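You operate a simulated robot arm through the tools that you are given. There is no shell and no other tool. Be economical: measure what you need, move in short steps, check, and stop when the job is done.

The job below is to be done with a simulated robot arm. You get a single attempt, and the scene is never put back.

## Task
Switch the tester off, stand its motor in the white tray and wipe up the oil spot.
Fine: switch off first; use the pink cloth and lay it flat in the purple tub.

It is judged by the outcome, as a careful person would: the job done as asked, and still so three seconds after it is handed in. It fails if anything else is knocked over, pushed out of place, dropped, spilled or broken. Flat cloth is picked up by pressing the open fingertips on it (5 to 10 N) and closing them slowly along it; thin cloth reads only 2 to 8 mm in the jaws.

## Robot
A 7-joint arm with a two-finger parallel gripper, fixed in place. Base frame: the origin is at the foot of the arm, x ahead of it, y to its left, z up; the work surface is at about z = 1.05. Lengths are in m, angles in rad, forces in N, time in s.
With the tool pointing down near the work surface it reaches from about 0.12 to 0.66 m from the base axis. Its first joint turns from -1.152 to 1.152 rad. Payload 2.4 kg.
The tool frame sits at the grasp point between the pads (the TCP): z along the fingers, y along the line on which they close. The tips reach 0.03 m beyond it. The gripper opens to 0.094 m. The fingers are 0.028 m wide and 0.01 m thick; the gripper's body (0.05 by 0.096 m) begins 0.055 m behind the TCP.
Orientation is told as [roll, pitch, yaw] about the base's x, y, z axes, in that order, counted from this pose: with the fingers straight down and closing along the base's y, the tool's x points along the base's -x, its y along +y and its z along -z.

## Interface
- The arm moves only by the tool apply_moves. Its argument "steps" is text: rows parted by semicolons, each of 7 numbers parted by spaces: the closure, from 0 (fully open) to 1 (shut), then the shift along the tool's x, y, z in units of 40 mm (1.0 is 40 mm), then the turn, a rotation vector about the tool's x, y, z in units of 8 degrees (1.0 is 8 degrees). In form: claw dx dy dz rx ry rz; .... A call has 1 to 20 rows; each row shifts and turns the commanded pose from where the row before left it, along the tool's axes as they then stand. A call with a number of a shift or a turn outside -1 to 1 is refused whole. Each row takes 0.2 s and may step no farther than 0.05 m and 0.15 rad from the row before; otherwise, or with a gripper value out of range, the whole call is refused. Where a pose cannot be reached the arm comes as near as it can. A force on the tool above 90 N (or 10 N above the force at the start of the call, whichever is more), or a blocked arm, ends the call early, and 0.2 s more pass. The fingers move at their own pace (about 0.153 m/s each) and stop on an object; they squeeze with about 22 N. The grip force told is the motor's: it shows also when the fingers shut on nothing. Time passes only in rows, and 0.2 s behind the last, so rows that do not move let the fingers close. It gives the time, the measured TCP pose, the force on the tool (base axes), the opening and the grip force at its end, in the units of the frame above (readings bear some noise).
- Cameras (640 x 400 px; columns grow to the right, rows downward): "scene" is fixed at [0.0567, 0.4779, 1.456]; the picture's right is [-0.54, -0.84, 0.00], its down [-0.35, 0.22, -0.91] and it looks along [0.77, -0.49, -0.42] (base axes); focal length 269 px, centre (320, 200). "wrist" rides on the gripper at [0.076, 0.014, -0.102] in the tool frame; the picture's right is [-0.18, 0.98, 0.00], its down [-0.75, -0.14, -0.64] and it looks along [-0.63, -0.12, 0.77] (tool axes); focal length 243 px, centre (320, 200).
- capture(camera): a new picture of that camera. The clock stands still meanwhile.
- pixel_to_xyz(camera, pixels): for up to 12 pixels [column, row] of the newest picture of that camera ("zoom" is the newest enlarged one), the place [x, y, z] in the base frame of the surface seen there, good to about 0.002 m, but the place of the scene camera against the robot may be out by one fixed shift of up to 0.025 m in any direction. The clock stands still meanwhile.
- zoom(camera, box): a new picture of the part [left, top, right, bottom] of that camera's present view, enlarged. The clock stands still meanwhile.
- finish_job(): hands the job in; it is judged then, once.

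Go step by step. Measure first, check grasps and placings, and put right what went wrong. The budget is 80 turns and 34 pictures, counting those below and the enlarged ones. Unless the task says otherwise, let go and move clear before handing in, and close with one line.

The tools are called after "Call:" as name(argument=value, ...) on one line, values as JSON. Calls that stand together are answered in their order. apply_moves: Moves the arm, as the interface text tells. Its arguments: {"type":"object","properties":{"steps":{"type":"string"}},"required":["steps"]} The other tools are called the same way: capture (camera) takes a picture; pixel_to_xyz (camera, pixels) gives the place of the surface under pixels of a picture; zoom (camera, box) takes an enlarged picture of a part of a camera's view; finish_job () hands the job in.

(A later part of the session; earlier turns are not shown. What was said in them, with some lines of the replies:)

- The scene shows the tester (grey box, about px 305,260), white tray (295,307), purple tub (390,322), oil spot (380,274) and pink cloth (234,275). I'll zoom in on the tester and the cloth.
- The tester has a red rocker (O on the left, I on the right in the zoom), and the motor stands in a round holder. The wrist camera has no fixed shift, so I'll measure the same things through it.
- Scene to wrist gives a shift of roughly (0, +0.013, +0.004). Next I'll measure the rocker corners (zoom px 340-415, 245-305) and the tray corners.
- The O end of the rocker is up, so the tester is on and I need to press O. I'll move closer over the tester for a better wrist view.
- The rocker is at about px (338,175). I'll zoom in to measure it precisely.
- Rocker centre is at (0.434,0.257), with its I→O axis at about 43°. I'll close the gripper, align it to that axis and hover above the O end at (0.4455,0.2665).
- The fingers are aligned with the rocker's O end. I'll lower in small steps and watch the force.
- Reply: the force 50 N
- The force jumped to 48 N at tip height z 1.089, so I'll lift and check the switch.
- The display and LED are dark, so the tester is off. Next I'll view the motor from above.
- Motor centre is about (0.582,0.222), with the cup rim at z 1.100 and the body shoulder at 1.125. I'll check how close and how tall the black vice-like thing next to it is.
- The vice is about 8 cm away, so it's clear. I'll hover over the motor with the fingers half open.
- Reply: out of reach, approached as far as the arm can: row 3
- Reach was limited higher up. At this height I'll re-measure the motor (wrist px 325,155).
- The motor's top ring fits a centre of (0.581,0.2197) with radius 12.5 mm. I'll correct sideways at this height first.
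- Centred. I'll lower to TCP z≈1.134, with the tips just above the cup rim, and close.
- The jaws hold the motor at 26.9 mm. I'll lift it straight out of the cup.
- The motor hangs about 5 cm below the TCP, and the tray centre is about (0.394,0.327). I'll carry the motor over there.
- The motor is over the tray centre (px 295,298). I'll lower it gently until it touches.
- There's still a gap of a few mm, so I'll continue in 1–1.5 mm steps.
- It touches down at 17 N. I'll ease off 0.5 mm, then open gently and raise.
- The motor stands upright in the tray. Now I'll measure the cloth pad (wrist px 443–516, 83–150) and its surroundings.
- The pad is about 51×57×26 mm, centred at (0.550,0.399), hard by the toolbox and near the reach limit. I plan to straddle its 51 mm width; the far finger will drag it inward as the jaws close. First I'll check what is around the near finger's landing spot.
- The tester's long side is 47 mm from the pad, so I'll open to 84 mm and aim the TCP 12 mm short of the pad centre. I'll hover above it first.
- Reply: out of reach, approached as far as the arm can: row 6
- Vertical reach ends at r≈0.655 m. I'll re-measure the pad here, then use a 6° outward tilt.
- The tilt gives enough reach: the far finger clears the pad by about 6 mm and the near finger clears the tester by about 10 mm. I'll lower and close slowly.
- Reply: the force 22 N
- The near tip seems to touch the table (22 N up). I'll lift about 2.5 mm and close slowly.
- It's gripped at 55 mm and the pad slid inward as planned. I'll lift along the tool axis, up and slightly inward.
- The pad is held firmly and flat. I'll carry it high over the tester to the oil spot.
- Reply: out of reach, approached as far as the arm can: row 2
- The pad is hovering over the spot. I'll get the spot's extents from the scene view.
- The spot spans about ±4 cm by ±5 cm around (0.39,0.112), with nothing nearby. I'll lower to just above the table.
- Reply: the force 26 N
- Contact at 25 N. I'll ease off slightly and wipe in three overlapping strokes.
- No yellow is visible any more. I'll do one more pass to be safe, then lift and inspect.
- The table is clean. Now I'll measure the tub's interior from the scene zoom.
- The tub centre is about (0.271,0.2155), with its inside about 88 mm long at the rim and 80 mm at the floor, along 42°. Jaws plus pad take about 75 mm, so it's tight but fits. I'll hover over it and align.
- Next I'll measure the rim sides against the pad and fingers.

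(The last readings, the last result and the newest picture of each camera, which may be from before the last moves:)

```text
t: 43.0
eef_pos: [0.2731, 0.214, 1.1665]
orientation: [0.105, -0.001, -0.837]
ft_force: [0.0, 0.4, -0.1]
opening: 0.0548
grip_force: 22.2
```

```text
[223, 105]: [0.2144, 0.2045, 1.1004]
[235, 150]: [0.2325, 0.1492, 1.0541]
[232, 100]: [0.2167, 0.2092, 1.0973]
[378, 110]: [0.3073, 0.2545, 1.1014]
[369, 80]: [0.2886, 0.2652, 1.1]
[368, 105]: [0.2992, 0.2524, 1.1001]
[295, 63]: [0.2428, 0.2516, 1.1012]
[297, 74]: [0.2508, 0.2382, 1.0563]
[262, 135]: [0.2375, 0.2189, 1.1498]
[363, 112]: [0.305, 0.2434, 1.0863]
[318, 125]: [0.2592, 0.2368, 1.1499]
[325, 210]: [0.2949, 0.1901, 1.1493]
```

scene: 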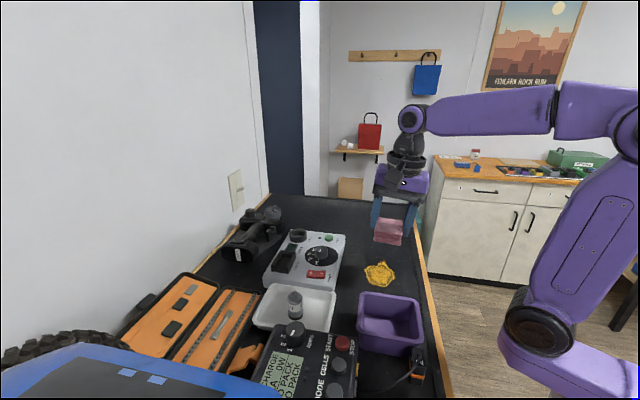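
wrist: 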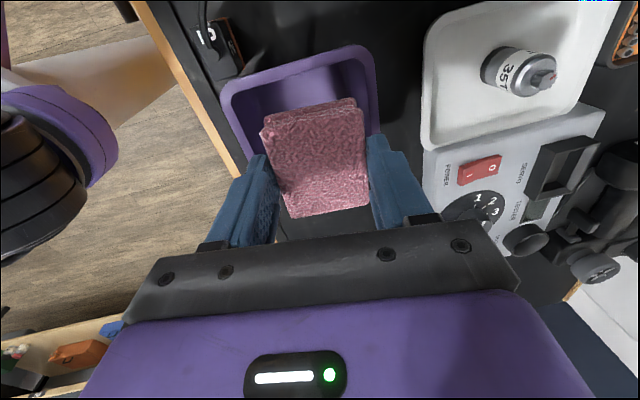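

The pad needs +6 mm in tool x and −2.5 mm in y to centre in the tub. I'll correct that, then lower into the tub.

Call:
apply_moves(steps="0.9 0.15 -0.06 0 0 0 0; 0.9 0 0 0 0 0 0; 0.9 0 -0.04 0.4 0 0 0; 0.9 0 -0.04 0.4 0 0 0; 0.9 0 -0.04 0.4 0 0 0; 0.9 0 0 0 0 0 0")

Call:
zoom(camera="scene", box=[316, 270, 460, 360])

```text
t: 44.4
eef_pos: [0.2668, 0.2176, 1.1166]
orientation: [0.105, -0.003, -0.838]
ft_force: [0.7, 0.5, -0.8]
opening: 0.0546
grip_force: 21.9
```

```text
4.44 times, centred on (388, 315) of scene
```

zoom: 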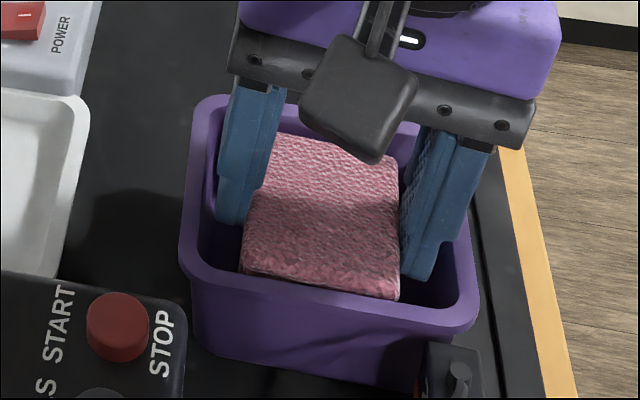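

The pad goes in without contact. I'll continue down in small steps while watching the force.

Call:
apply_moves(steps="0.9 0 -0.02 0.2 0 0 0; 0.9 0 -0.01 0.1 0 0 0; 0.9 0 -0.006 0.06 0 0 0; 0.9 0 0 0 0 0 0")

```text
t: 45.4
eef_pos: [0.2661, 0.2179, 1.1015]
orientation: [0.103, -0.002, -0.836]
ft_force: [0.3, -0.5, 0.6]
opening: 0.0546
grip_force: 22.0
```

Call:
apply_moves(steps="0.9 0 -0.004 0.04 0 0 0; 0.9 0 -0.004 0.04 0 0 0; 0.9 0 0 0 0 0 0")

```text
t: 46.2
eef_pos: [0.2651, 0.2192, 1.0999]
orientation: [0.105, -0.002, -0.838]
ft_force: [0.4, 0.5, -0.5]
opening: 0.0547
grip_force: 22.6
```

Call:
apply_moves(steps="0.9 0 -0.004 0.04 0 0 0; 0.9 0 -0.004 0.04 0 0 0; 0.9 0 0 0 0 0 0")

```text
t: 47.0
eef_pos: [0.266, 0.2175, 1.0976]
orientation: [0.107, 0.0, -0.838]
ft_force: [-0.5, -1.5, 11.9]
opening: 0.0545
grip_force: 22.1
```

The pad rests on the tub floor (12 N). I'll open just a few millimetres and withdraw along the tool axis.

Call:
apply_moves(steps="0.41 0 0 0 0 0 0; 0.395 0 0 0 0 0 0; 0.385 0 0 0 0 0 0; 0.385 0 0 0 0 0 0; 0.385 0 0 -0.2 0 0 0; 0.385 0 0 -0.3 0 0 0; 0.385 0 0 0 0 0 0")

Call:
zoom(camera="scene", box=[316, 270, 460, 360])

```text
t: 48.6
eef_pos: [0.2647, 0.2156, 1.1172]
orientation: [0.106, -0.001, -0.837]
ft_force: [-0.3, -0.8, -0.3]
opening: 0.0577
grip_force: 0.1
```

```text
4.44 times, centred on (388, 315) of scene
```

zoom: 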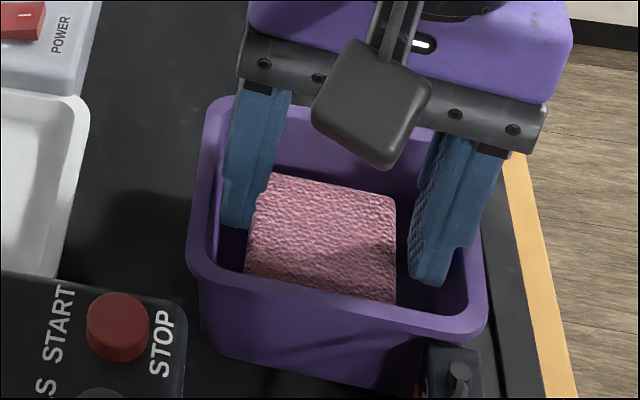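

The cloth lies flat on the tub floor. The tub seems nudged by about 2 mm by the near finger, so I'll move slightly away from that wall and rise straight up.

Call:
apply_moves(steps="0.385 0 0.04 0 0 0 0; 0.385 0 0.03 -0.3 0 0 0; 0.385 0 0.04 -0.4 0 0 0; 0.385 0 0.08 -0.8 0 0 0; 0.385 0 0.08 -0.8 0 0 0; 0.385 0 0.08 -0.8 0 0 0; 0.385 -0.8 0 0 0 0 0; 0.385 -0.8 0 0 0 0 0; 0.385 0 0 0 0 0 0")

Call:
capture(camera="scene")

Call:
pixel_to_xyz(camera="scene", pixels=[[365, 296], [415, 306], [388, 320], [375, 325], [400, 325], [385, 312]])

```text
t: 50.6
eef_pos: [0.3082, 0.1691, 1.2411]
orientation: [0.104, -0.002, -0.837]
ft_force: [0.5, 0.0, -0.2]
opening: 0.0576
grip_force: 0.0
```

```text
2 pictures are left
```

scene: 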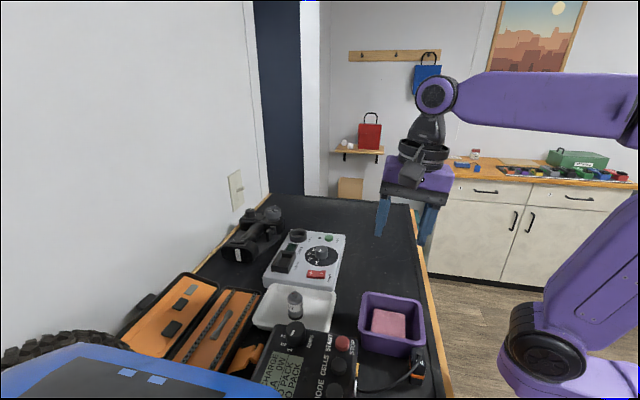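

```text
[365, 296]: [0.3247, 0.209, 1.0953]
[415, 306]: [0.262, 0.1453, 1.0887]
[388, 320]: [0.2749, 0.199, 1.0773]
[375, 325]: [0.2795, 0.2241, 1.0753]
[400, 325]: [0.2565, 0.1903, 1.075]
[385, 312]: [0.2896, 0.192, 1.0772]
```

The cloth lies flat in the tub (its top is level at z≈1.076 across px 375–400), the motor stands in the tray (295,300), the tester is off, the spot is gone and the arm is clear. I'll hand it in.

Call:
finish_job()

```text
The job is handed in.
```

The tester is off, its motor stands upright in the white tray, the oil spot is wiped up, and the pink cloth lies flat (still folded) in the purple tub; the gripper nudged the tub about 2–3 mm while letting go of the cloth, and I left it there.
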